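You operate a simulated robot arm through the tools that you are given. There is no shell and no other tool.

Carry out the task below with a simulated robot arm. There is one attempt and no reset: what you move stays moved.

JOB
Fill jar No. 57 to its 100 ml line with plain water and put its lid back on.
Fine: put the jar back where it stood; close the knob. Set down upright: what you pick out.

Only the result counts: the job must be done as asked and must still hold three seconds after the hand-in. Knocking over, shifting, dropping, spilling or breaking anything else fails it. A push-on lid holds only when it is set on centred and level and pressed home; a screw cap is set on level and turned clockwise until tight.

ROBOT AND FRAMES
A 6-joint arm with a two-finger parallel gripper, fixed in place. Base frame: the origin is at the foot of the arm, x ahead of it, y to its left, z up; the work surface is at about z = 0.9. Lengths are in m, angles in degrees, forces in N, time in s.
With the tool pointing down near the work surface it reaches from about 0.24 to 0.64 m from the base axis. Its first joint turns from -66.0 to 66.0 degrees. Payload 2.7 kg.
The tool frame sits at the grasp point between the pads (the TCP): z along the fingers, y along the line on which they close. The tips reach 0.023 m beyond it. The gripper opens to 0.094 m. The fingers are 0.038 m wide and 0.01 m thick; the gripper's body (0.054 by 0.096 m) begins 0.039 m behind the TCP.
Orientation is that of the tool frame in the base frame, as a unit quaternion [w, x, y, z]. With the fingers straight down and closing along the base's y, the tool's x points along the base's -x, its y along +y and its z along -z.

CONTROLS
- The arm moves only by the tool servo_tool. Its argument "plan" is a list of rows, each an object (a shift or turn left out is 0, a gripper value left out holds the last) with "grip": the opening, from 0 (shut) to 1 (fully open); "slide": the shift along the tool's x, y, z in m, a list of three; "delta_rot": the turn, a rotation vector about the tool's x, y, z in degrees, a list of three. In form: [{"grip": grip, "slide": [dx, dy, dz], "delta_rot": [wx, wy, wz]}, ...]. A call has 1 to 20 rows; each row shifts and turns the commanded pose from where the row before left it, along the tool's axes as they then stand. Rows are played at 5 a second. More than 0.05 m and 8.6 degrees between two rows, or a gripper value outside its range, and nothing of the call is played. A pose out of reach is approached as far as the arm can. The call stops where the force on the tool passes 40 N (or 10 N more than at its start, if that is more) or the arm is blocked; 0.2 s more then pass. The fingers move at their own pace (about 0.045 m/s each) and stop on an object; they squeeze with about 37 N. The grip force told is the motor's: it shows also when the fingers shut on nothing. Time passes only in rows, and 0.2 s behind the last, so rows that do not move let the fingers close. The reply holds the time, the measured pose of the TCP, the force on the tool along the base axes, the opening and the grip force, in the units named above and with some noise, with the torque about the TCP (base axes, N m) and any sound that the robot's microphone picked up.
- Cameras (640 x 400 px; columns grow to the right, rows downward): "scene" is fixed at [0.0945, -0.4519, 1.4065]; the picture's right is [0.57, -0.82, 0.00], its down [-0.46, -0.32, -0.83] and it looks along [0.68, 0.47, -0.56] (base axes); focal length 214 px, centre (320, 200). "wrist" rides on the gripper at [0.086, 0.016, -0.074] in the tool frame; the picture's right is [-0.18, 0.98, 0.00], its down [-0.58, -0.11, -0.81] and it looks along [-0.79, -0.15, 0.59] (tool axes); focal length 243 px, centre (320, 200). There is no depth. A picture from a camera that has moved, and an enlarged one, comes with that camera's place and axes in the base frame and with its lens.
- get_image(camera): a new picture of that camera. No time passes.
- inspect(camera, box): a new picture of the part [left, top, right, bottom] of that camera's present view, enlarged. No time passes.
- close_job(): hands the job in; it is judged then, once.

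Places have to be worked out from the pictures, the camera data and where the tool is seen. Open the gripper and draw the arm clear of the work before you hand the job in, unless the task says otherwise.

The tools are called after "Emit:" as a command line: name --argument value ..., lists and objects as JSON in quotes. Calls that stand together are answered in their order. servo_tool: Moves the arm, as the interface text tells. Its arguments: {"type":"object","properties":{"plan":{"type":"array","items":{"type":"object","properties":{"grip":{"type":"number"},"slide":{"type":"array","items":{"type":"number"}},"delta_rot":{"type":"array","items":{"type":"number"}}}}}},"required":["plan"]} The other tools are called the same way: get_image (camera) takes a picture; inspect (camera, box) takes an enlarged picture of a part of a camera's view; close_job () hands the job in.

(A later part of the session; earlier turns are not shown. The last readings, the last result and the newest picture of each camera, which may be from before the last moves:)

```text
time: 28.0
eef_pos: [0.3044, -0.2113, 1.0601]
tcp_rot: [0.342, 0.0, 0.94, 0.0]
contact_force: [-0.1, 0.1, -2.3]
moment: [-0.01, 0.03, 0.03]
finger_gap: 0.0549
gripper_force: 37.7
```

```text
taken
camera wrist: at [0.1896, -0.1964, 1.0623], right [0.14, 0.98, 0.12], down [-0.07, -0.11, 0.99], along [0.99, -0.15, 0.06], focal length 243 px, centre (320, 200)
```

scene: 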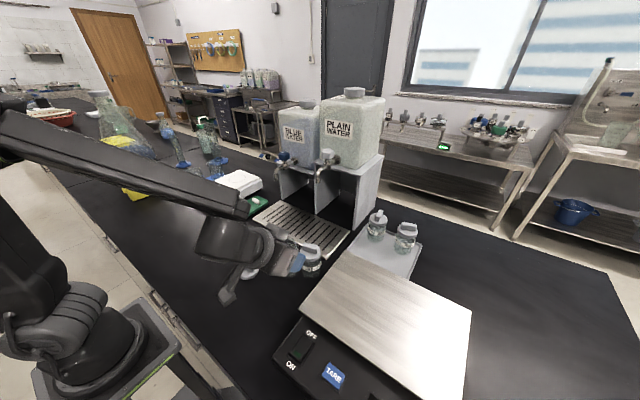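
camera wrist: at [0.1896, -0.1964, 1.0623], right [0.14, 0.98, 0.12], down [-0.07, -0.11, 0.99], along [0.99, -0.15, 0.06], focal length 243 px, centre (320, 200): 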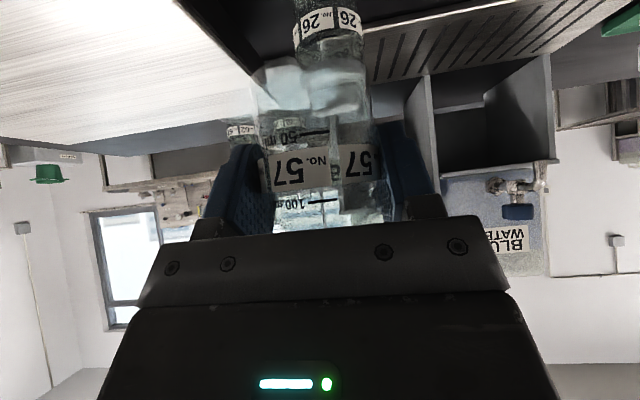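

Jar held securely (about 2 N). Moving to +y, then ahead to x≈0.43 in front of the drip tray at carrying height.

Emit:
servo_tool --plan '[{"grip": 0.2, "slide": [0, 0.0235, 0]}, {"slide": [0, 0.0235, 0]}, {"slide": [0, 0.0235, 0]}, {"slide": [-0.0249, 0, 0.0209]}, {"slide": [-0.0249, 0, 0.0209]}, {"slide": [-0.0249, 0, 0.0209]}, {"slide": [-0.0249, 0, 0.0209]}, {"slide": [0, 0, 0]}]'

Emit:
get_image --camera "wrist"

Emit:
inspect --camera "scene" --box '[230, 130, 390, 290]'

```text
time: 29.8
eef_pos: [0.434, -0.1436, 1.0606]
tcp_rot: [0.342, -0.001, 0.94, 0.001]
contact_force: [0.3, -0.1, -1.6]
moment: [0.01, 0.02, 0.02]
finger_gap: 0.0549
gripper_force: 37.2
```

```text
taken
camera wrist: at [0.3193, -0.1275, 1.063], right [0.14, 0.98, 0.12], down [-0.07, -0.11, 0.99], along [0.99, -0.15, 0.06], focal length 243 px, centre (320, 200)
```

wrist: 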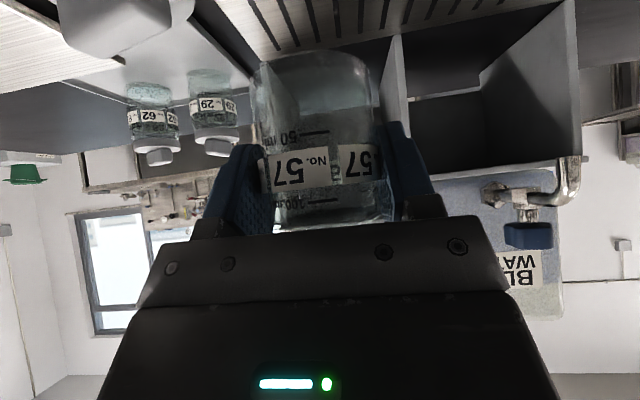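

```text
2.50 times, centred on (310, 210) of scene
camera zoom: at [0.0945, -0.4519, 1.4065], right [0.57, -0.82, 0.0], down [-0.46, -0.32, -0.83], along [0.68, 0.47, -0.56], focal length 536 px, centre (345, 175)
```

zoom: 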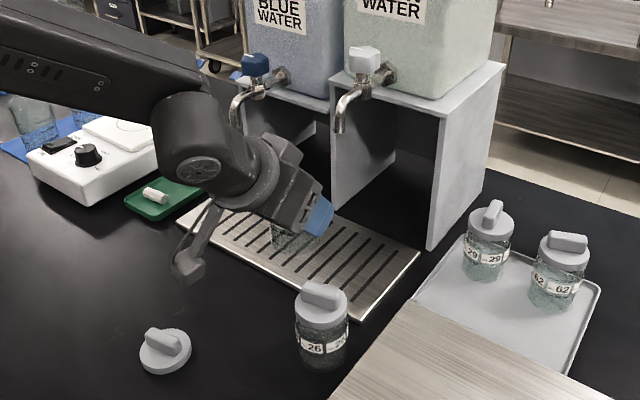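

Before lowering I'll shift to y≈-0.11 so the gripper body keeps away from jar 26, then descend to about z=0.975 in front of the tray.

Emit:
servo_tool --plan '[{"grip": 0.2, "slide": [0, 0.017, 0]}, {"slide": [0, 0.017, 0]}, {"slide": [0.01375, 0, 0.01638]}, {"slide": [0.01375, 0, 0.01638]}, {"slide": [0.01375, 0, 0.01638]}, {"slide": [0.01375, 0, 0.01638]}, {"slide": [0, 0, 0]}]'

Emit:
get_image --camera "wrist"

Emit:
inspect --camera "scene" --box '[230, 130, 390, 290]'

```text
time: 31.4
eef_pos: [0.4315, -0.1076, 0.9729]
tcp_rot: [0.342, 0.0, 0.94, 0.0]
contact_force: [0.3, -1.1, -2.0]
moment: [-0.01, 0.01, 0.02]
finger_gap: 0.0551
gripper_force: 37.0
```

```text
taken
camera wrist: at [0.3179, -0.0926, 0.9741], right [0.14, 0.98, 0.12], down [-0.07, -0.11, 0.99], along [0.99, -0.15, 0.06], focal length 243 px, centre (320, 200)
```

wrist: 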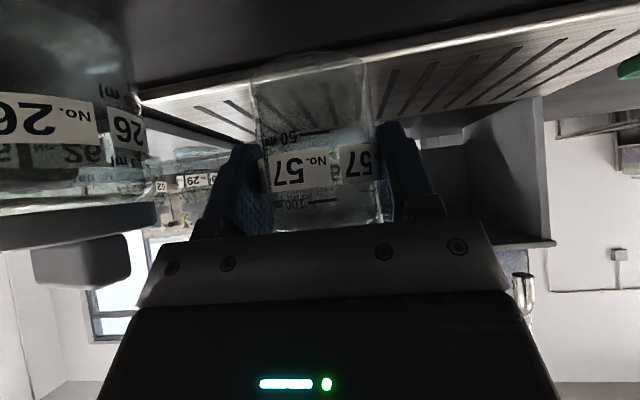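

```text
2.50 times, centred on (310, 210) of scene
camera zoom: at [0.0945, -0.4519, 1.4065], right [0.57, -0.82, 0.0], down [-0.46, -0.32, -0.83], along [0.68, 0.47, -0.56], focal length 536 px, centre (345, 175)
```

zoom: 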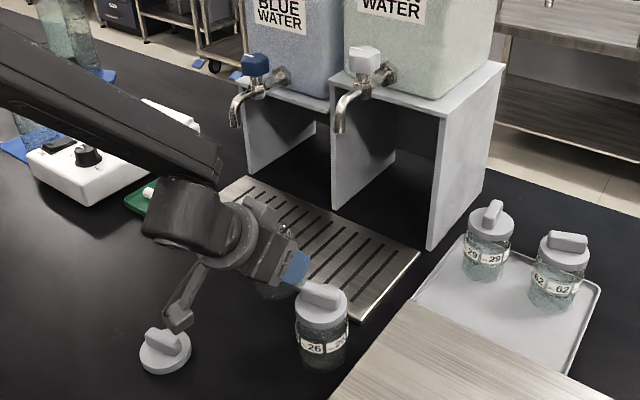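

Position good, tray top estimated near z≈0.913. Now sliding forward and back to y≈-0.142 so the jar comes under the plain-water spout.

Emit:
servo_tool --plan '[{"grip": 0.2, "slide": [-0.0192, 0, 0.0161]}, {"slide": [-0.0192, 0, 0.0161]}, {"slide": [-0.0115, -0.011, 0.0096]}, {"slide": [-0.0115, -0.011, 0.0096]}, {"slide": [-0.0119, -0.0118, 0.01]}, {"slide": [0, 0, 0]}]'

Emit:
inspect --camera "scene" --box '[260, 130, 370, 250]'

Emit:
get_image --camera "wrist"

```text
time: 32.8
eef_pos: [0.5283, -0.1415, 0.9726]
tcp_rot: [0.342, 0.001, 0.94, 0.0]
contact_force: [-0.3, -0.1, -1.5]
moment: [-0.03, -0.02, -0.01]
finger_gap: 0.0549
gripper_force: 36.6
```

```text
3.33 times, centred on (315, 190) of scene
camera zoom: at [0.0945, -0.4519, 1.4065], right [0.57, -0.82, 0.0], down [-0.46, -0.32, -0.83], along [0.68, 0.47, -0.56], focal length 715 px, centre (337, 233)
```

zoom: 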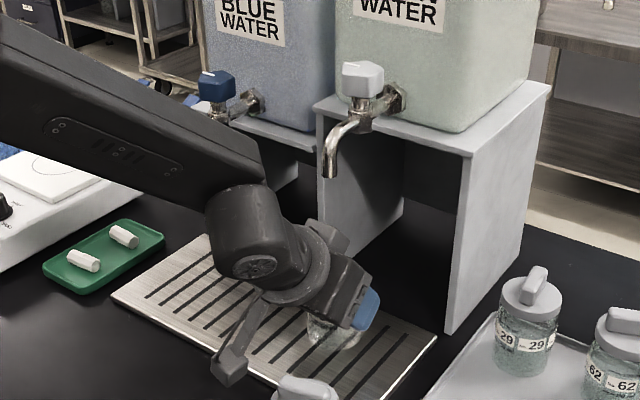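

```text
taken
camera wrist: at [0.4154, -0.1249, 0.9756], right [0.14, 0.98, 0.12], down [-0.07, -0.11, 0.99], along [0.99, -0.15, 0.06], focal length 243 px, centre (320, 200)
```

wrist: 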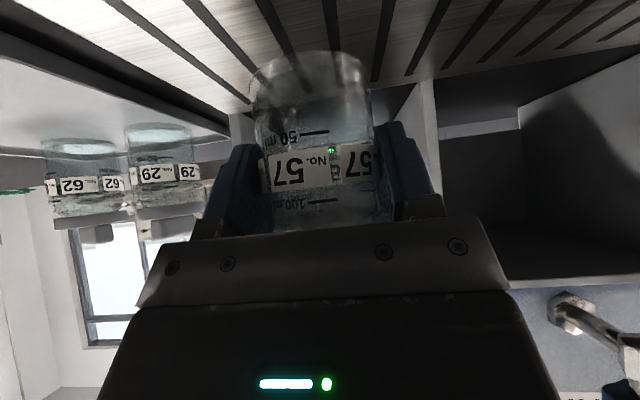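

The jar is under the spout with the gripper well clear of the tap. Lowering gently towards the tray.

Emit:
servo_tool --plan '[{"grip": 0.2, "slide": [0.0032, 0, 0.0038]}, {"slide": [0.0013, 0, 0.0015]}, {"slide": [0, 0, 0]}]'

```text
time: 33.6
eef_pos: [0.528, -0.1398, 0.9667]
tcp_rot: [0.342, 0.0, 0.94, 0.0]
contact_force: [0.2, 0.0, -1.1]
moment: [0.0, 0.01, -0.01]
finger_gap: 0.0548
gripper_force: 37.0
```

Emit:
servo_tool --plan '[{"grip": 0.2, "slide": [0.00064, 0, 0.00077]}, {"slide": [0.00064, 0, 0.00077]}, {"slide": [0, 0, 0]}]'

```text
time: 34.4
eef_pos: [0.5281, -0.1409, 0.966]
tcp_rot: [0.341, 0.0, 0.94, 0.0]
contact_force: [0.2, 0.2, -1.4]
moment: [-0.02, 0.0, 0.02]
finger_gap: 0.0548
gripper_force: 37.1
```

Emit:
servo_tool --plan '[{"grip": 0.2, "slide": [0.00064, 0, 0.00077]}, {"slide": [0.00064, 0, 0.00077]}, {"slide": [0, 0, 0]}]'

Emit:
inspect --camera "wrist" --box '[180, 0, 460, 220]'

```text
time: 35.2
eef_pos: [0.5293, -0.1409, 0.9627]
tcp_rot: [0.343, 0.001, 0.939, 0.0]
contact_force: [-0.3, 0.7, -1.8]
moment: [0.02, -0.02, 0.02]
finger_gap: 0.0549
gripper_force: 37.4
```

```text
1.82 times, centred on (320, 110) of wrist
camera zoom: at [0.4153, -0.1253, 0.9649], right [0.14, 0.98, 0.12], down [-0.07, -0.11, 0.99], along [0.99, -0.15, 0.06], focal length 441 px, centre (320, 364)
```

zoom: 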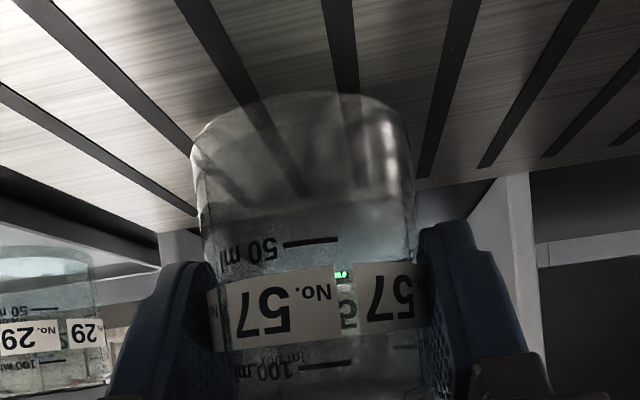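

Still hanging free. Continuing in 1 mm steps.

Emit:
servo_tool --plan '[{"grip": 0.2, "slide": [0.00064, 0, 0.00077]}, {"slide": [0.00064, 0, 0.00077]}, {"slide": [0, 0, 0]}]'

```text
time: 36.0
eef_pos: [0.5295, -0.1412, 0.961]
tcp_rot: [0.342, 0.001, 0.94, 0.0]
contact_force: [0.5, -0.3, -1.8]
moment: [0.01, -0.05, -0.02]
finger_gap: 0.0552
gripper_force: 37.7
```

Emit:
servo_tool --plan '[{"grip": 0.2, "slide": [0.00064, 0, 0.00077]}, {"slide": [0.00064, 0, 0.00077]}, {"slide": [0, 0, 0]}]'

```text
time: 36.8
eef_pos: [0.5301, -0.1412, 0.96]
tcp_rot: [0.341, -0.001, 0.94, 0.0]
contact_force: [-0.5, 0.4, -1.7]
moment: [0.0, 0.03, 0.01]
finger_gap: 0.0548
gripper_force: 37.1
```

Emit:
servo_tool --plan '[{"grip": 0.2, "slide": [0.00064, 0, 0.00077]}, {"slide": [0.00064, 0, 0.00077]}, {"slide": [0, 0, 0]}]'

Emit:
inspect --camera "wrist" --box '[180, 0, 460, 220]'

Emit:
inspect --camera "scene" --box '[290, 190, 350, 250]'

```text
time: 37.6
eef_pos: [0.5294, -0.1401, 0.9593]
tcp_rot: [0.343, 0.001, 0.939, 0.0]
contact_force: [-5.0, -1.8, 12.6]
moment: [0.06, 0.49, 0.05]
finger_gap: 0.0552
gripper_force: 37.1
```

```text
1.82 times, centred on (320, 110) of wrist
camera zoom: at [0.4157, -0.1252, 0.9605], right [0.14, 0.98, 0.12], down [-0.08, -0.11, 0.99], along [0.99, -0.15, 0.06], focal length 441 px, centre (320, 364)
```

zoom: 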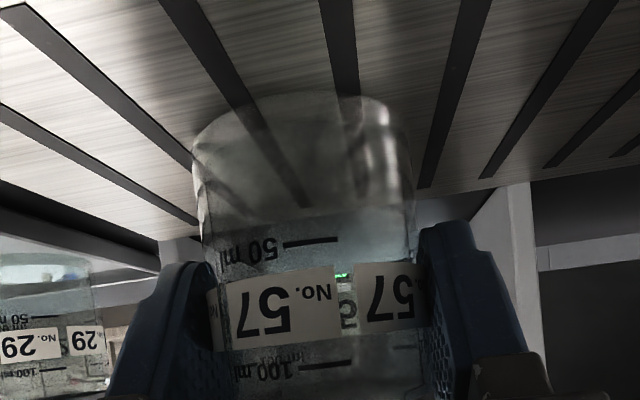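

```text
6.67 times, centred on (320, 220) of scene
camera zoom: at [0.0942, -0.4519, 1.4065], right [0.57, -0.82, 0.0], down [-0.46, -0.32, -0.83], along [0.68, 0.47, -0.56], focal length 1430 px, centre (320, 67)
```

zoom: 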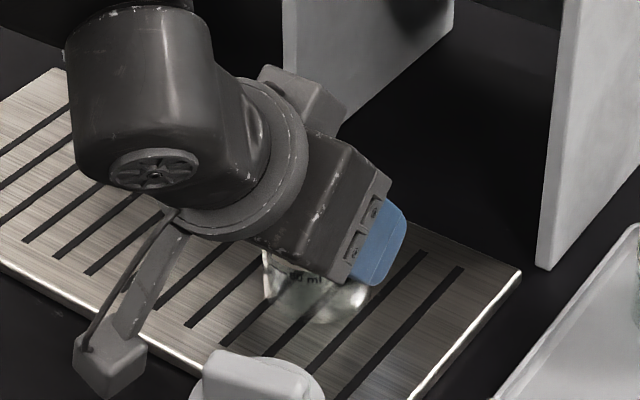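

Contact: 12.6 N up, so the jar's base is on the tray at TCP z≈0.959. I'll ease off half a millimetre and open the fingers slowly.

Emit:
servo_tool --plan '[{"grip": 0.2, "slide": [-0.0003, 0, -0.0004]}, {"slide": [0, 0, 0]}, {"grip": 0.62}, {"grip": 0.68}, {"grip": 0.74}, {"grip": 0.8}, {"grip": 0.8}]'

Emit:
inspect --camera "wrist" --box '[180, 0, 460, 220]'

```text
time: 39.2
eef_pos: [0.5287, -0.1411, 0.9575]
tcp_rot: [0.343, 0.001, 0.939, -0.001]
contact_force: [-0.5, 0.2, 0.6]
moment: [-0.02, 0.01, 0.01]
finger_gap: 0.0753
gripper_force: 0.2
```

```text
1.82 times, centred on (320, 110) of wrist
camera zoom: at [0.415, -0.125, 0.9597], right [0.14, 0.98, 0.12], down [-0.07, -0.11, 0.99], along [0.99, -0.15, 0.06], focal length 441 px, centre (320, 364)
```

zoom: 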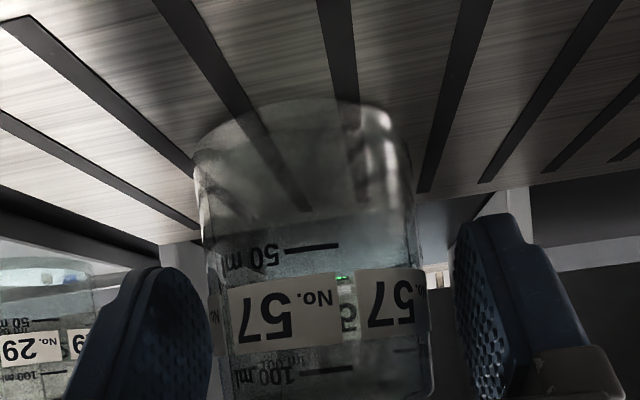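

The jar stands upright on the tray under the spout. I'll back out along the tool axis, rise, and bring the tool upright again away from the tap.

Emit:
servo_tool --plan '[{"grip": 0.8, "slide": [0, 0, -0.02]}, {"slide": [0, 0, -0.03]}, {"slide": [0, 0, -0.035]}, {"slide": [0, 0, -0.035]}, {"slide": [-0.018, 0, -0.037]}, {"slide": [-0.018, 0, -0.037]}, {"slide": [-0.018, 0, -0.037]}, {"slide": [-0.018, 0, -0.037]}, {"slide": [-0.018, 0, -0.037]}, {"delta_rot": [0, 8, 0]}, {"delta_rot": [0, 8, 0]}, {"delta_rot": [0, 8, 0]}, {"delta_rot": [0, 8, 0]}, {"delta_rot": [0, 8, 0]}, {"slide": [0, 0, 0]}]'

Emit:
get_image --camera "wrist"

Emit:
inspect --camera "scene" --box '[250, 90, 390, 260]'

```text
time: 42.4
eef_pos: [0.4014, -0.1404, 1.2492]
tcp_rot: [-0.001, 0.001, 1.0, 0.0]
contact_force: [-1.3, -0.6, 0.2]
moment: [0.01, -0.02, -0.01]
finger_gap: 0.0751
gripper_force: 0.1
```

```text
taken
camera wrist: at [0.3158, -0.1254, 1.3237], right [0.18, 0.98, 0.0], down [0.58, -0.11, 0.81], along [0.79, -0.15, -0.59], focal length 243 px, centre (320, 200)
```

wrist: 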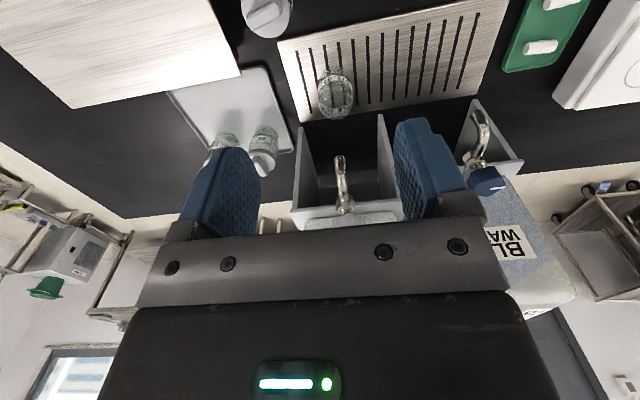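

```text
2.35 times, centred on (320, 175) of scene
camera zoom: at [0.0945, -0.4519, 1.4065], right [0.57, -0.82, 0.0], down [-0.46, -0.32, -0.83], along [0.68, 0.47, -0.56], focal length 505 px, centre (320, 259)
```

zoom: 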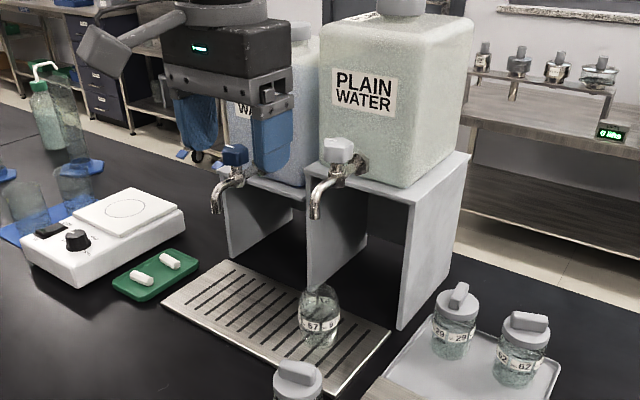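

The jar stands under the plain-water tap. Zooming both cameras to check the spout's alignment over the jar mouth and the knob.

Emit:
inspect --camera "wrist" --box '[280, 50, 400, 230]'

Emit:
inspect --camera "scene" --box '[300, 130, 370, 210]'

Emit:
inspect --camera "scene" --box '[295, 160, 345, 240]'

```text
2.22 times, centred on (340, 140) of wrist
camera zoom: at [0.3158, -0.1254, 1.3237], right [0.18, 0.98, 0.0], down [0.58, -0.11, 0.81], along [0.79, -0.15, -0.59], focal length 539 px, centre (276, 333)
```

zoom: 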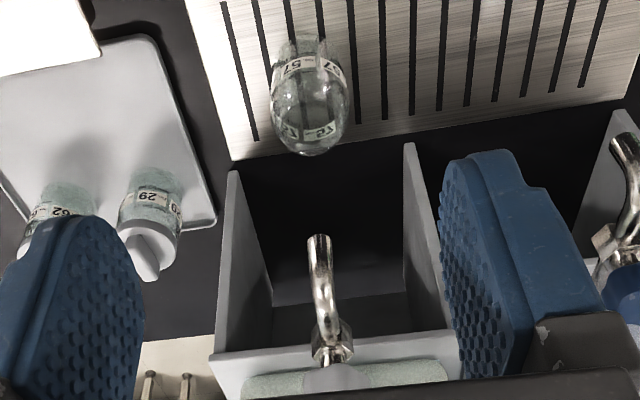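

```text
5.00 times, centred on (335, 170) of scene
camera zoom: at [0.0945, -0.4519, 1.4065], right [0.57, -0.82, 0.0], down [-0.46, -0.32, -0.83], along [0.68, 0.47, -0.56], focal length 1072 px, centre (245, 350)
```

zoom: 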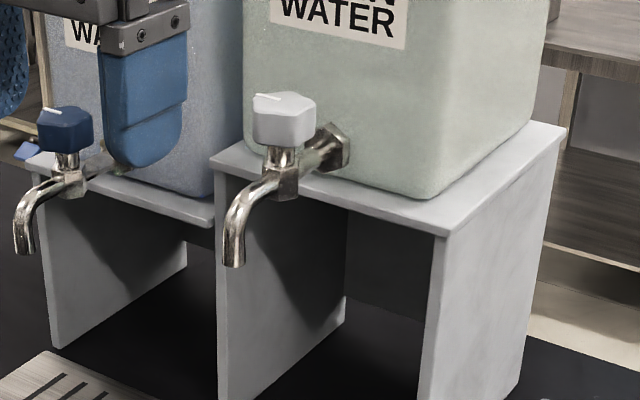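

```text
5.00 times, centred on (320, 200) of scene
camera zoom: at [0.0945, -0.4519, 1.4065], right [0.57, -0.82, 0.0], down [-0.46, -0.32, -0.83], along [0.68, 0.47, -0.56], focal length 1072 px, centre (320, 200)
```

zoom: 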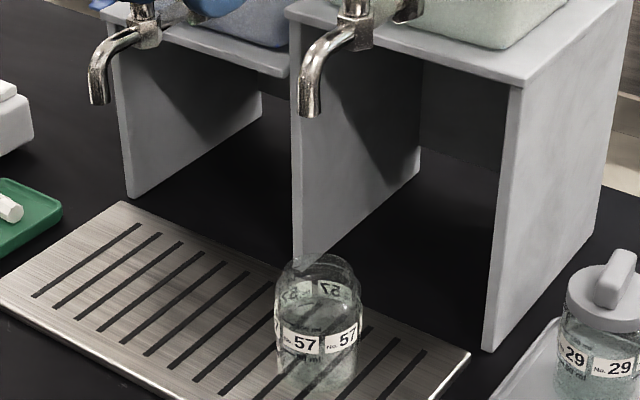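

Spout and jar mouth line up within a few millimetres. I'll move the tool forward, still high, so the wrist camera can see the knob between the fingers.

Emit:
servo_tool --plan '[{"grip": 0.8, "slide": [-0.03, 0, 0]}, {"slide": [-0.03, 0, 0]}, {"slide": [-0.03, 0, 0]}, {"slide": [0, 0, 0]}]'

Emit:
inspect --camera "wrist" --box '[240, 110, 420, 230]'

Emit:
inspect --camera "scene" --box '[270, 90, 390, 210]'

```text
time: 43.4
eef_pos: [0.4929, -0.1392, 1.2479]
tcp_rot: [0.001, 0.0, 1.0, 0.0]
contact_force: [-0.7, -0.3, 0.7]
moment: [0.03, 0.0, 0.0]
finger_gap: 0.0751
gripper_force: 0.0
```

```text
3.33 times, centred on (330, 170) of wrist
camera zoom: at [0.4071, -0.1241, 1.323], right [0.18, 0.98, 0.0], down [0.58, -0.11, 0.81], along [0.79, -0.15, -0.59], focal length 809 px, centre (287, 300)
```

zoom: 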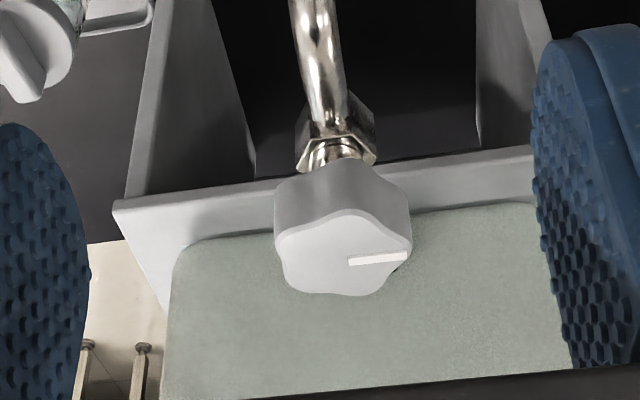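

```text
3.33 times, centred on (330, 150) of scene
camera zoom: at [0.0945, -0.4519, 1.4065], right [0.57, -0.82, 0.0], down [-0.46, -0.32, -0.83], along [0.68, 0.47, -0.56], focal length 715 px, centre (287, 367)
```

zoom: 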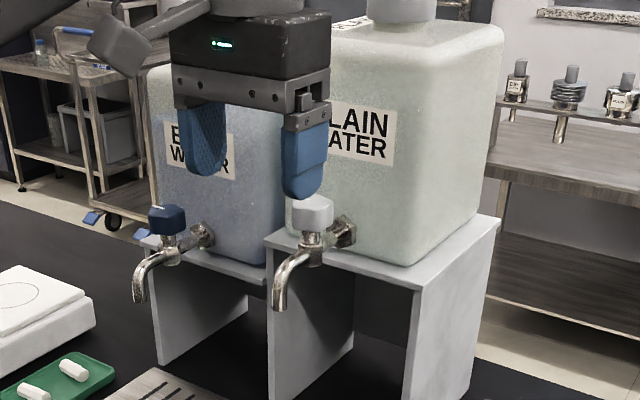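

The knob is a lobed handwheel with its white mark pointing to +y (crosswise, presumably shut), centre near (0.576, -0.1405), top ≈1.183; the carboy face is only about 5 cm behind it. I'll turn the tool 45° clockwise and lean it 20° away from the carboy, with the opening narrowed.

Emit:
servo_tool --plan '[{"grip": 0.6, "delta_rot": [0, 0, 7.5]}, {"delta_rot": [0, 0, 7.5]}, {"delta_rot": [0, 0, 7.5]}, {"delta_rot": [0, 0, 7.5]}, {"delta_rot": [0, 0, 7.5]}, {"delta_rot": [0, 0, 7.5]}, {"delta_rot": [0, -6.67, 0]}, {"delta_rot": [0, -6.67, 0]}, {"delta_rot": [0, -6.66, 0]}, {"slide": [0, 0, 0]}]'

Emit:
get_image --camera "wrist"

```text
time: 45.6
eef_pos: [0.4921, -0.1414, 1.2485]
tcp_rot: [0.162, 0.376, 0.91, -0.066]
contact_force: [-0.1, 0.1, 0.3]
moment: [0.0, 0.01, 0.0]
finger_gap: 0.0565
gripper_force: 0.1
```

```text
taken
camera wrist: at [0.4282, -0.0548, 1.29], right [0.82, 0.57, 0.06], down [0.11, -0.27, 0.96], along [0.57, -0.77, -0.28], focal length 243 px, centre (320, 200)
```

wrist: 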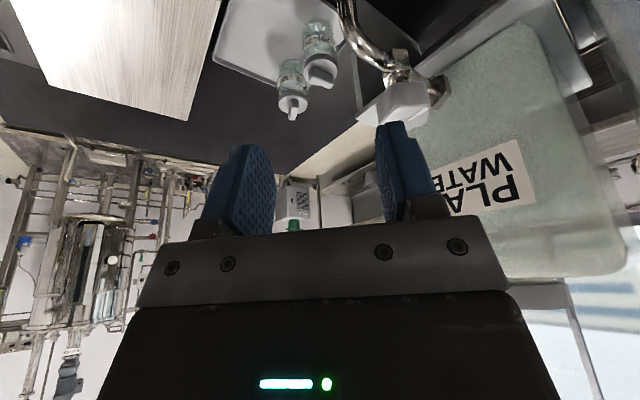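

Orientation is as intended. Zooming on the knob from this new viewpoint to fix its position better.

Emit:
inspect --camera "wrist" --box '[320, 30, 480, 150]'

```text
3.33 times, centred on (400, 90) of wrist
camera zoom: at [0.4282, -0.0548, 1.29], right [0.82, 0.57, 0.06], down [0.11, -0.27, 0.96], along [0.57, -0.77, -0.28], focal length 809 px, centre (53, 567)
```

zoom: 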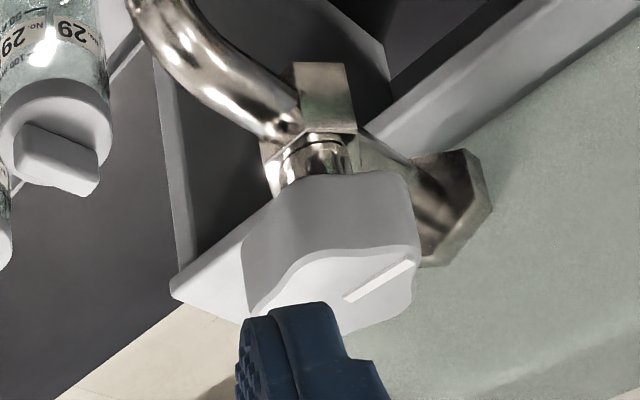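

Combined estimates give the knob at about (0.575, -0.140), top ≈1.185. Moving to just above it.

Emit:
servo_tool --plan '[{"grip": 0.6, "slide": [-0.01683, 0.01953, 0.0109]}, {"slide": [-0.01683, 0.01953, 0.0109]}, {"slide": [-0.01683, 0.01953, 0.0109]}, {"slide": [0, 0, 0]}]'

Emit:
get_image --camera "wrist"

Emit:
inspect --camera "scene" --box '[270, 90, 390, 210]'

```text
time: 46.6
eef_pos: [0.5737, -0.14, 1.236]
tcp_rot: [0.16, 0.377, 0.91, -0.066]
contact_force: [-0.3, -0.5, 0.9]
moment: [0.03, 0.01, 0.0]
finger_gap: 0.0564
gripper_force: 0.0
```

```text
taken
camera wrist: at [0.5106, -0.0541, 1.2761], right [0.82, 0.57, 0.06], down [0.11, -0.27, 0.96], along [0.56, -0.77, -0.29], focal length 243 px, centre (320, 200)
```

wrist: 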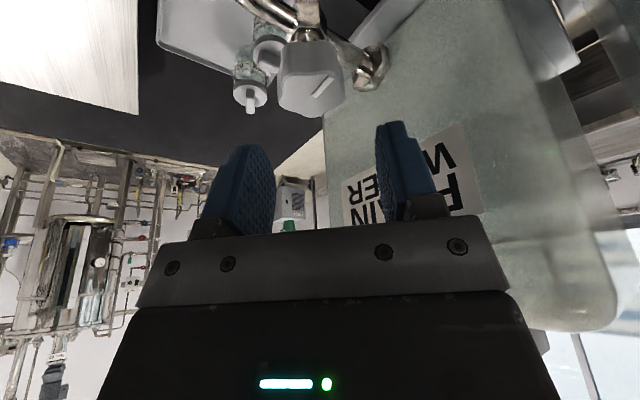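

```text
3.33 times, centred on (330, 150) of scene
camera zoom: at [0.0945, -0.4519, 1.4065], right [0.57, -0.82, 0.0], down [-0.46, -0.32, -0.83], along [0.68, 0.47, -0.56], focal length 715 px, centre (287, 367)
```

zoom: 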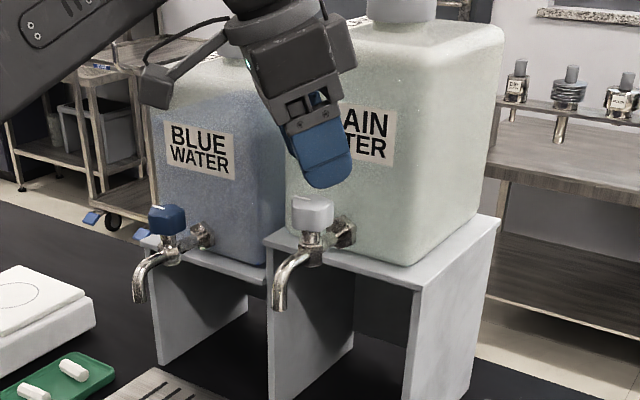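

Emit:
inspect --camera "wrist" --box '[230, 20, 430, 160]'

```text
2.86 times, centred on (330, 90) of wrist
camera zoom: at [0.5106, -0.0541, 1.2761], right [0.82, 0.57, 0.06], down [0.11, -0.27, 0.96], along [0.56, -0.77, -0.29], focal length 693 px, centre (291, 514)
```

zoom: 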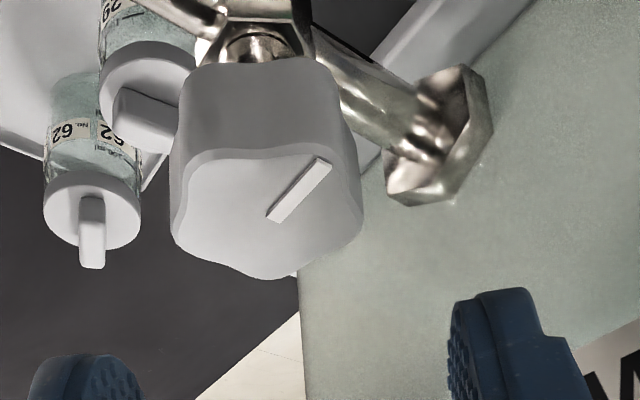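

The knob is right below the TCP (about (0.5735, -0.141)). Descending straight down to z≈1.178 around it.

Emit:
servo_tool --plan '[{"grip": 0.6, "slide": [0.0066, 0, 0.0182]}, {"slide": [0.0066, 0, 0.0182]}, {"slide": [0.0066, 0, 0.0182]}, {"slide": [0, 0, 0]}]'

Emit:
get_image --camera "wrist"

Emit:
inspect --camera "scene" --box '[290, 110, 370, 200]'

```text
time: 47.6
eef_pos: [0.576, -0.1406, 1.1772]
tcp_rot: [0.161, 0.377, 0.91, -0.066]
contact_force: [-0.5, 0.0, 0.8]
moment: [0.05, 0.03, 0.02]
finger_gap: 0.0568
gripper_force: 0.0
```

```text
taken
camera wrist: at [0.5105, -0.0542, 1.2176], right [0.82, 0.57, 0.06], down [0.11, -0.27, 0.96], along [0.56, -0.77, -0.28], focal length 243 px, centre (320, 200)
```

wrist: 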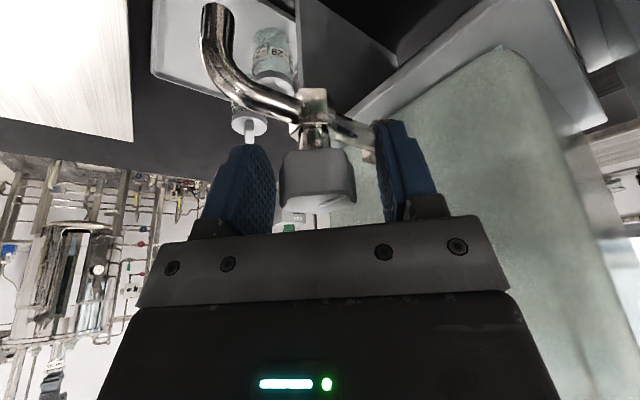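

```text
4.44 times, centred on (330, 155) of scene
camera zoom: at [0.0945, -0.4519, 1.4065], right [0.57, -0.82, 0.0], down [-0.46, -0.32, -0.83], along [0.68, 0.47, -0.56], focal length 953 px, centre (276, 400)
```

zoom: 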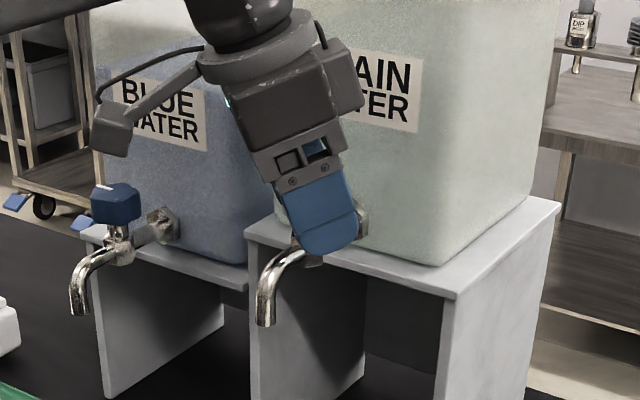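

The knob sits between the fingers, about 3 mm off centre along the closing line. I'll shift 3 mm and close.

Emit:
servo_tool --plan '[{"grip": 0.6, "slide": [0, -0.003, 0]}, {"grip": 0.45}, {"grip": 0.38}, {"grip": 0.3}, {"grip": 0.25}, {"grip": 0.2}, {"grip": 0.2}]'

Emit:
inspect --camera "wrist" --box '[190, 60, 450, 240]'

```text
time: 49.2
eef_pos: [0.5733, -0.1418, 1.1769]
tcp_rot: [0.162, 0.376, 0.91, -0.065]
contact_force: [19.2, 12.9, 0.4]
moment: [-0.4, -0.09, -0.02]
finger_gap: 0.0353
gripper_force: 45.1
```

```text
2.22 times, centred on (320, 150) of wrist
camera zoom: at [0.5096, -0.0554, 1.2174], right [0.82, 0.57, 0.07], down [0.11, -0.27, 0.96], along [0.57, -0.77, -0.28], focal length 539 px, centre (320, 311)
```

zoom: 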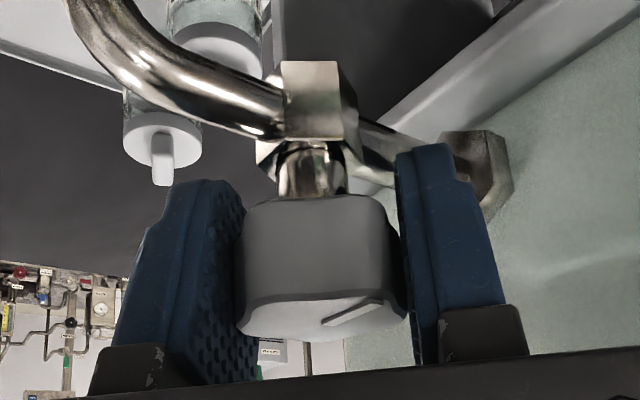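

Gripped (35 mm), but a 23 N side load pushes along +tool y, so I'm about 1 mm off. Correcting before turning.

Emit:
servo_tool --plan '[{"grip": 0.2, "slide": [0, 0.001, 0]}, {"slide": [0, 0, 0]}]'

```text
time: 49.8
eef_pos: [0.5742, -0.1419, 1.1772]
tcp_rot: [0.161, 0.376, 0.91, -0.066]
contact_force: [10.6, 15.0, -2.5]
moment: [-0.51, -0.79, 0.01]
finger_gap: 0.0355
gripper_force: 44.5
```

Emit:
servo_tool --plan '[{"grip": 0.2, "slide": [0, 0.001, 0]}, {"slide": [0, 0, 0]}]'

```text
time: 50.4
eef_pos: [0.5736, -0.1424, 1.1763]
tcp_rot: [0.16, 0.378, 0.91, -0.066]
contact_force: [1.7, 11.5, -6.7]
moment: [0.13, -1.13, 0.13]
finger_gap: 0.0357
gripper_force: 44.5
```

Residual load is mainly +y and slightly downward. A small correction in +y and down.

Emit:
servo_tool --plan '[{"grip": 0.2, "slide": [0.0008, 0.0007, 0.0001]}, {"slide": [0, 0, 0]}]'

Emit:
inspect --camera "scene" --box '[290, 90, 370, 190]'

```text
time: 51.0
eef_pos: [0.5741, -0.1429, 1.1772]
tcp_rot: [0.16, 0.378, 0.909, -0.067]
contact_force: [4.7, -1.1, -4.0]
moment: [1.43, 0.51, 0.32]
finger_gap: 0.0356
gripper_force: 45.1
```

```text
4.00 times, centred on (330, 140) of scene
camera zoom: at [0.0947, -0.452, 1.4064], right [0.57, -0.82, 0.0], down [-0.46, -0.32, -0.83], along [0.68, 0.47, -0.56], focal length 858 px, centre (280, 440)
```

zoom: 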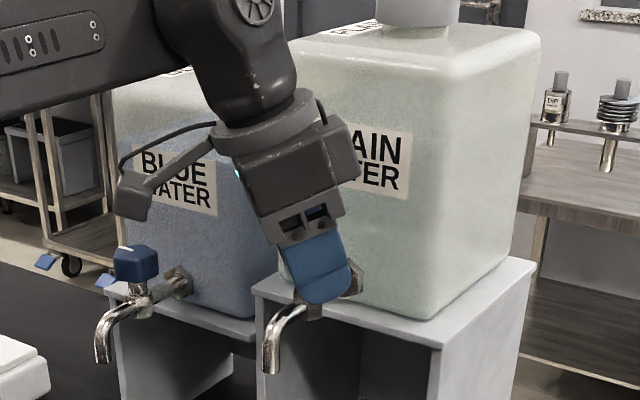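

Loads are now small enough. I'll turn the knob counter-clockwise (seen from above) about the vertical axis, 12° first, and check the response.

Emit:
servo_tool --plan '[{"grip": 0.2, "delta_rot": [-2.05, 0, -5.64]}, {"delta_rot": [-2.05, 0, -5.64]}, {"slide": [0, 0, 0]}]'

Emit:
inspect --camera "wrist" --box '[190, 60, 450, 240]'

Emit:
inspect --camera "scene" --box '[285, 140, 355, 250]'

```text
time: 51.8
eef_pos: [0.5741, -0.1417, 1.1766]
tcp_rot: [0.166, 0.279, 0.944, -0.049]
contact_force: [3.8, -5.0, -3.9]
moment: [0.47, 0.31, 0.06]
finger_gap: 0.0356
gripper_force: 44.5
```

```text
2.22 times, centred on (320, 150) of wrist
camera zoom: at [0.4936, -0.07, 1.2175], right [0.68, 0.73, 0.06], down [0.17, -0.24, 0.96], along [0.71, -0.64, -0.28], focal length 539 px, centre (320, 311)
```

zoom: 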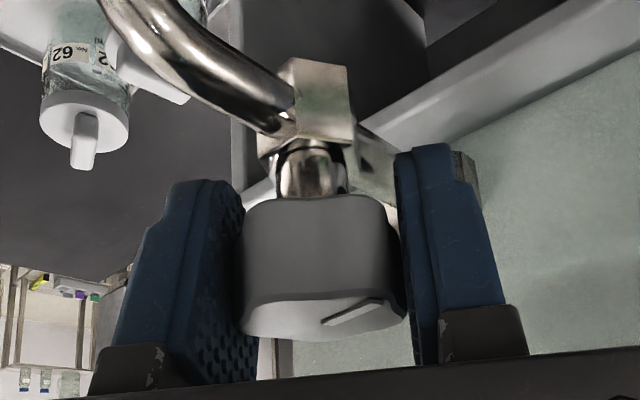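

```text
3.64 times, centred on (320, 195) of scene
camera zoom: at [0.0947, -0.4521, 1.4064], right [0.57, -0.82, 0.0], down [-0.46, -0.32, -0.83], along [0.68, 0.47, -0.56], focal length 780 px, centre (320, 218)
```

zoom: 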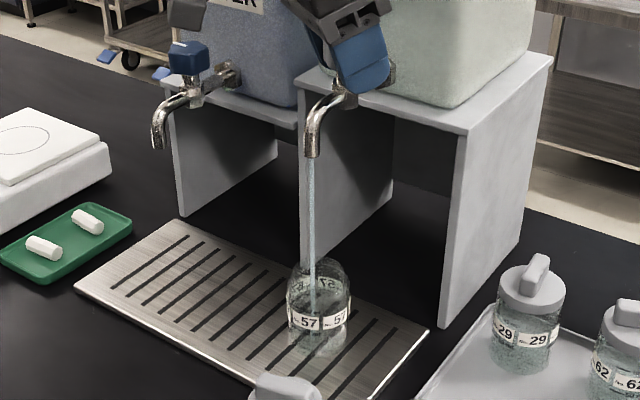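

Water already flows at about 12° and falls inside the jar mouth. Zooming on the jar to see the level.

Emit:
inspect --camera "scene" --box '[305, 205, 335, 245]'

Emit:
inspect --camera "scene" --box '[295, 170, 345, 245]'

```text
10.00 times, centred on (320, 225) of scene
camera zoom: at [0.0947, -0.4521, 1.4064], right [0.57, -0.82, 0.0], down [-0.46, -0.32, -0.83], along [0.68, 0.47, -0.56], focal length 2145 px, centre (320, -50)
```

zoom: 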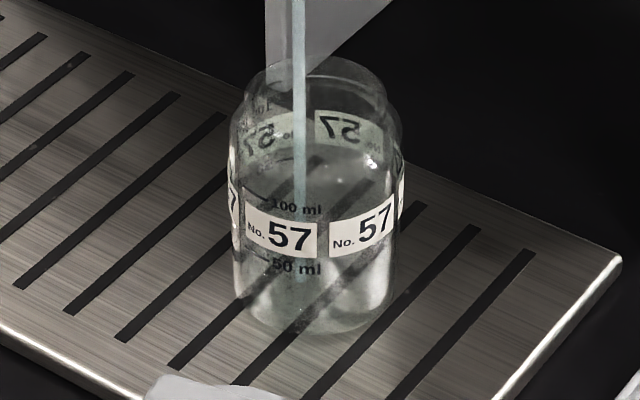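

```text
5.33 times, centred on (320, 208) of scene
camera zoom: at [0.0947, -0.4521, 1.4064], right [0.57, -0.82, 0.0], down [-0.46, -0.32, -0.83], along [0.68, 0.47, -0.56], focal length 1144 px, centre (320, 160)
```

zoom: 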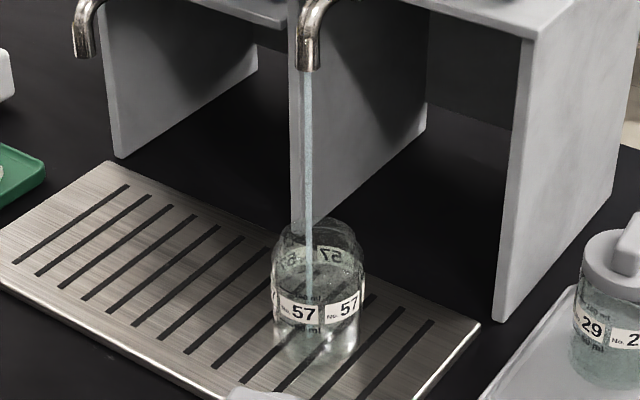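

The stream goes cleanly in. I'll let it run 1 second at this opening and gauge the flow rate.

Emit:
servo_tool --plan '[{"grip": 0.2}, {"grip": 0.2}, {"grip": 0.2}, {"grip": 0.2}, {"grip": 0.2}]'

Emit:
inspect --camera "scene" --box '[305, 205, 335, 245]'

```text
time: 53.0
eef_pos: [0.5746, -0.1414, 1.1766]
tcp_rot: [0.166, 0.279, 0.944, -0.049]
contact_force: [0.4, -8.4, -5.8]
moment: [-0.29, -0.29, 0.05]
finger_gap: 0.0355
gripper_force: 44.5
```

```text
10.00 times, centred on (320, 225) of scene
camera zoom: at [0.0946, -0.4522, 1.4063], right [0.57, -0.82, 0.0], down [-0.46, -0.32, -0.83], along [0.68, 0.48, -0.56], focal length 2145 px, centre (320, -50)
```

zoom: 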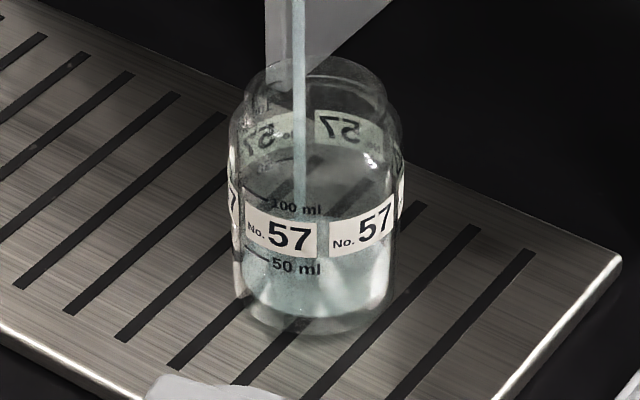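

Filling slowly. Letting it run two more seconds.

Emit:
servo_tool --plan '[{"grip": 0.2}, {"grip": 0.2}, {"grip": 0.2}, {"grip": 0.2}, {"grip": 0.2}, {"grip": 0.2}, {"grip": 0.2}, {"grip": 0.2}, {"grip": 0.2}, {"grip": 0.2}]'

Emit:
inspect --camera "scene" --box '[305, 205, 335, 245]'

```text
time: 55.2
eef_pos: [0.5742, -0.1426, 1.1765]
tcp_rot: [0.166, 0.281, 0.944, -0.05]
contact_force: [1.6, -13.6, -3.8]
moment: [-0.24, 0.15, 0.05]
finger_gap: 0.0354
gripper_force: 45.1
```

```text
10.00 times, centred on (320, 225) of scene
camera zoom: at [0.0946, -0.4523, 1.4063], right [0.57, -0.82, 0.0], down [-0.46, -0.32, -0.83], along [0.68, 0.48, -0.56], focal length 2145 px, centre (320, -50)
```

zoom: 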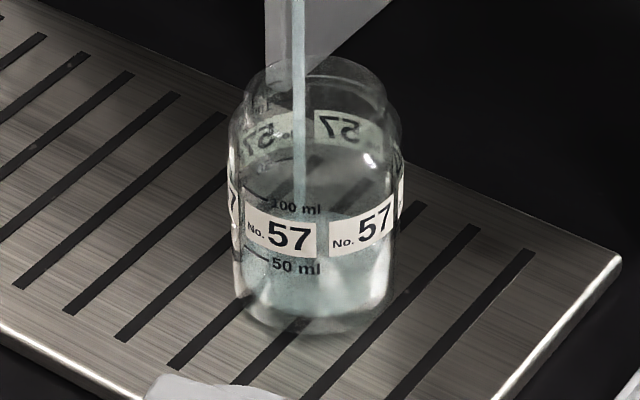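

Emit:
servo_tool --plan '[{"grip": 0.2}, {"grip": 0.2}, {"grip": 0.2}, {"grip": 0.2}, {"grip": 0.2}, {"grip": 0.2}, {"grip": 0.2}, {"grip": 0.2}, {"grip": 0.2}, {"grip": 0.2}]'

Emit:
inspect --camera "scene" --box '[310, 208, 332, 238]'

```text
time: 57.4
eef_pos: [0.5741, -0.1405, 1.176]
tcp_rot: [0.166, 0.279, 0.944, -0.049]
contact_force: [0.7, -15.0, -3.2]
moment: [-0.16, 0.12, 0.07]
finger_gap: 0.0356
gripper_force: 45.3
```

```text
13.33 times, centred on (321, 223) of scene
camera zoom: at [0.0946, -0.4524, 1.4063], right [0.57, -0.82, 0.0], down [-0.46, -0.32, -0.83], along [0.68, 0.48, -0.56], focal length 2860 px, centre (307, -107)
```

zoom: 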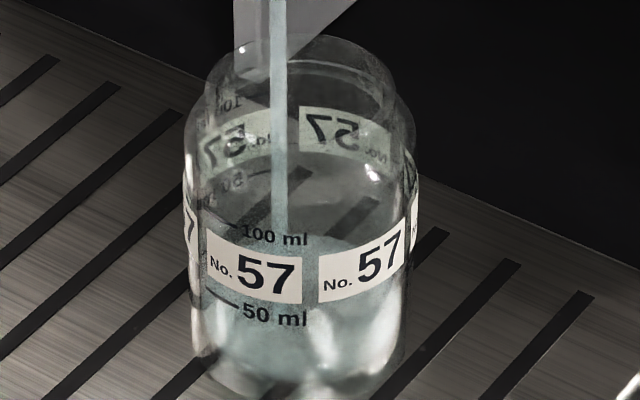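

The far edge of the water surface is visible below the 50 ml mark level, roughly 30 ml in after 5.6 s. Continuing at the same opening in steps.

Emit:
servo_tool --plan '[{"grip": 0.2}, {"grip": 0.2}, {"grip": 0.2}, {"grip": 0.2}, {"grip": 0.2}, {"grip": 0.2}, {"grip": 0.2}, {"grip": 0.2}, {"grip": 0.2}, {"grip": 0.2}, {"grip": 0.2}, {"grip": 0.2}, {"grip": 0.2}, {"grip": 0.2}]'

Emit:
inspect --camera "scene" --box '[310, 208, 332, 238]'

```text
time: 60.4
eef_pos: [0.5747, -0.1401, 1.178]
tcp_rot: [0.167, 0.28, 0.944, -0.049]
contact_force: [0.8, -15.4, -3.1]
moment: [-0.17, 0.12, 0.05]
finger_gap: 0.0354
gripper_force: 44.7
```

```text
13.33 times, centred on (321, 223) of scene
camera zoom: at [0.0946, -0.4524, 1.4063], right [0.57, -0.82, 0.0], down [-0.46, -0.32, -0.83], along [0.68, 0.48, -0.56], focal length 2860 px, centre (307, -107)
```

zoom: 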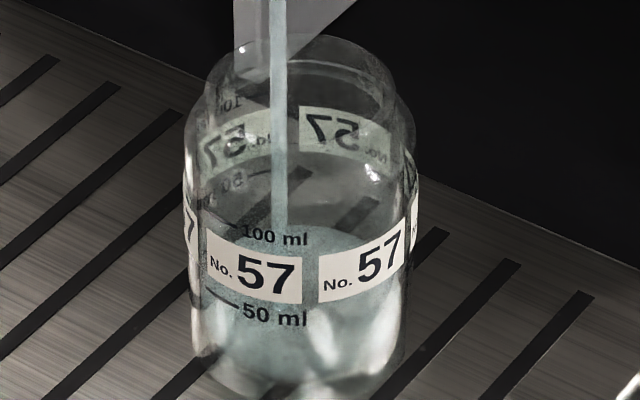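

The level rises slowly. I'll open a further 12° and watch.

Emit:
servo_tool --plan '[{"grip": 0.2, "delta_rot": [-2.05, 0, -5.64]}, {"delta_rot": [-2.05, 0, -5.64]}, {"grip": 0.2}, {"grip": 0.2}, {"grip": 0.2}, {"grip": 0.2}, {"grip": 0.2}]'

Emit:
inspect --camera "scene" --box '[310, 208, 332, 238]'

```text
time: 62.0
eef_pos: [0.5742, -0.1409, 1.177]
tcp_rot: [0.17, 0.18, 0.968, -0.031]
contact_force: [0.3, -4.7, -3.5]
moment: [-0.32, 0.08, 0.05]
finger_gap: 0.0355
gripper_force: 45.0
```

```text
13.33 times, centred on (321, 223) of scene
camera zoom: at [0.0946, -0.4521, 1.4064], right [0.57, -0.82, 0.0], down [-0.46, -0.32, -0.83], along [0.68, 0.47, -0.56], focal length 2860 px, centre (307, -107)
```

zoom: 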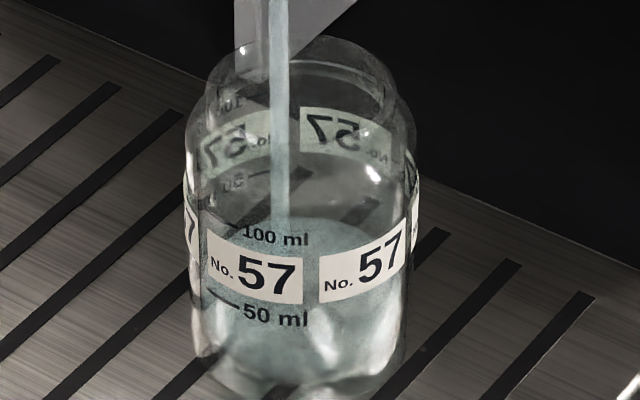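

Emit:
servo_tool --plan '[{"grip": 0.2}, {"grip": 0.2}, {"grip": 0.2}, {"grip": 0.2}, {"grip": 0.2}, {"grip": 0.2}, {"grip": 0.2}, {"grip": 0.2}, {"grip": 0.2}, {"grip": 0.2}, {"grip": 0.2}, {"grip": 0.2}, {"grip": 0.2}, {"grip": 0.2}, {"grip": 0.2}]'

Emit:
inspect --camera "scene" --box '[310, 208, 332, 238]'

```text
time: 65.2
eef_pos: [0.5745, -0.1396, 1.1759]
tcp_rot: [0.17, 0.18, 0.968, -0.032]
contact_force: [2.3, 0.1, -3.6]
moment: [-0.2, 0.06, 0.07]
finger_gap: 0.0355
gripper_force: 44.9
```

```text
13.33 times, centred on (321, 223) of scene
camera zoom: at [0.0946, -0.4519, 1.4064], right [0.57, -0.82, 0.0], down [-0.46, -0.32, -0.83], along [0.68, 0.47, -0.56], focal length 2860 px, centre (307, -107)
```

zoom: 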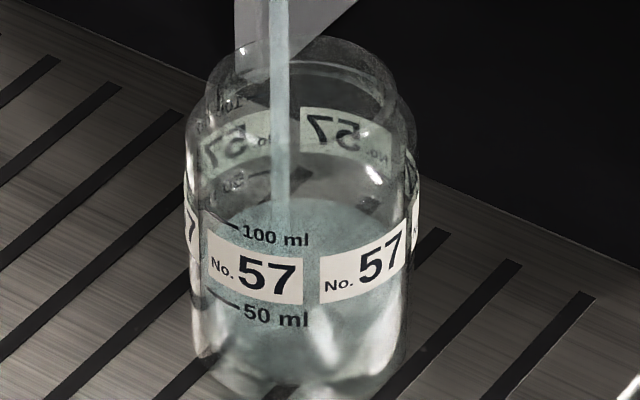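

The far edge of the surface is now about 27 px under the far-wall 50 ml mark, i.e. roughly 33 ml, at about 3 ml/s. Opening another 12° and continuing.

Emit:
servo_tool --plan '[{"grip": 0.2, "delta_rot": [-2.05, 0, -5.64]}, {"delta_rot": [-2.05, 0, -5.64]}, {"grip": 0.2}, {"grip": 0.2}, {"grip": 0.2}, {"grip": 0.2}, {"grip": 0.2}, {"grip": 0.2}, {"grip": 0.2}, {"grip": 0.2}, {"grip": 0.2}, {"grip": 0.2}]'

Emit:
inspect --camera "scene" --box '[310, 208, 332, 238]'

Emit:
inspect --camera "wrist" --box '[190, 60, 450, 240]'

```text
time: 67.8
eef_pos: [0.5734, -0.1392, 1.177]
tcp_rot: [0.174, 0.077, 0.982, -0.014]
contact_force: [-10.3, 13.8, -6.0]
moment: [0.01, 0.58, 0.02]
finger_gap: 0.0352
gripper_force: 45.4
```

```text
13.33 times, centred on (321, 223) of scene
camera zoom: at [0.0943, -0.4515, 1.4066], right [0.57, -0.82, 0.0], down [-0.46, -0.32, -0.83], along [0.68, 0.47, -0.56], focal length 2860 px, centre (307, -107)
```

zoom: 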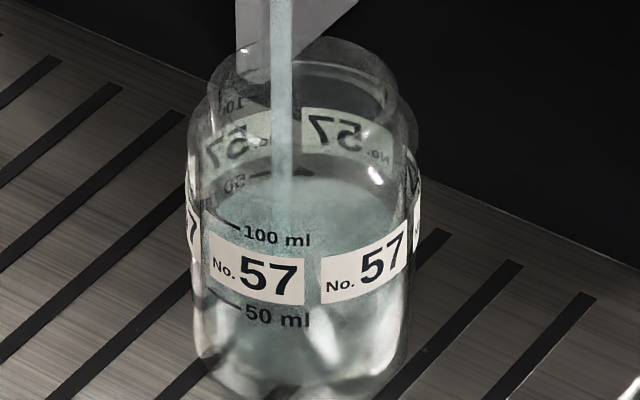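

```text
2.22 times, centred on (320, 150) of wrist
camera zoom: at [0.4718, -0.1082, 1.2177], right [0.32, 0.94, 0.06], down [0.25, -0.15, 0.96], along [0.91, -0.29, -0.29], focal length 539 px, centre (320, 311)
```

zoom: 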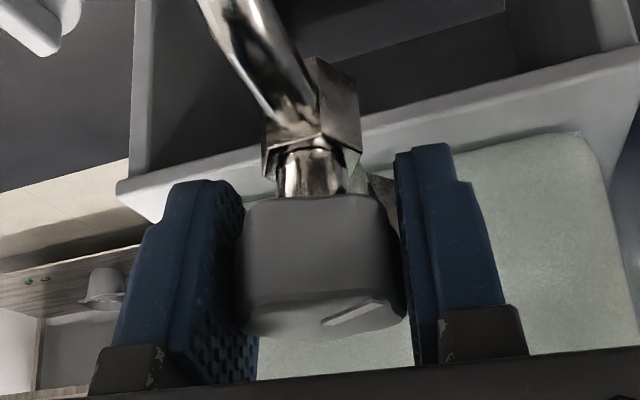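

Now close to 45 ml, rising about 4–5 ml/s. Running four more seconds.

Emit:
servo_tool --plan '[{"grip": 0.2}, {"grip": 0.2}, {"grip": 0.2}, {"grip": 0.2}, {"grip": 0.2}, {"grip": 0.2}, {"grip": 0.2}, {"grip": 0.2}, {"grip": 0.2}, {"grip": 0.2}, {"grip": 0.2}, {"grip": 0.2}, {"grip": 0.2}, {"grip": 0.2}, {"grip": 0.2}, {"grip": 0.2}, {"grip": 0.2}, {"grip": 0.2}, {"grip": 0.2}]'

Emit:
inspect --camera "scene" --box '[310, 208, 332, 238]'

```text
time: 71.8
eef_pos: [0.5752, -0.1407, 1.1768]
tcp_rot: [0.173, 0.077, 0.982, -0.013]
contact_force: [-11.7, 16.1, -10.5]
moment: [-0.14, 0.02, -0.01]
finger_gap: 0.0352
gripper_force: 44.9
```

```text
13.33 times, centred on (321, 223) of scene
camera zoom: at [0.0943, -0.4514, 1.4066], right [0.57, -0.82, 0.0], down [-0.46, -0.32, -0.83], along [0.68, 0.47, -0.56], focal length 2860 px, centre (307, -107)
```

zoom: 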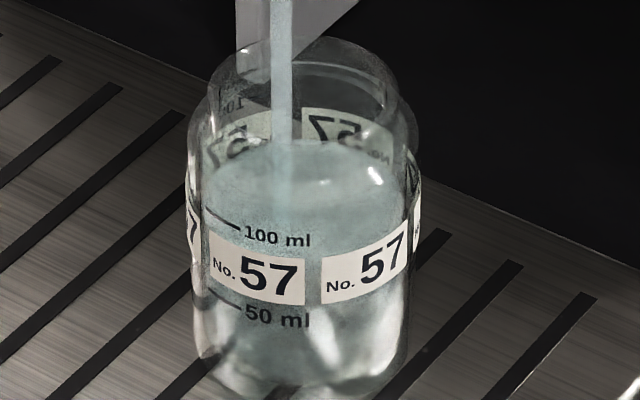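

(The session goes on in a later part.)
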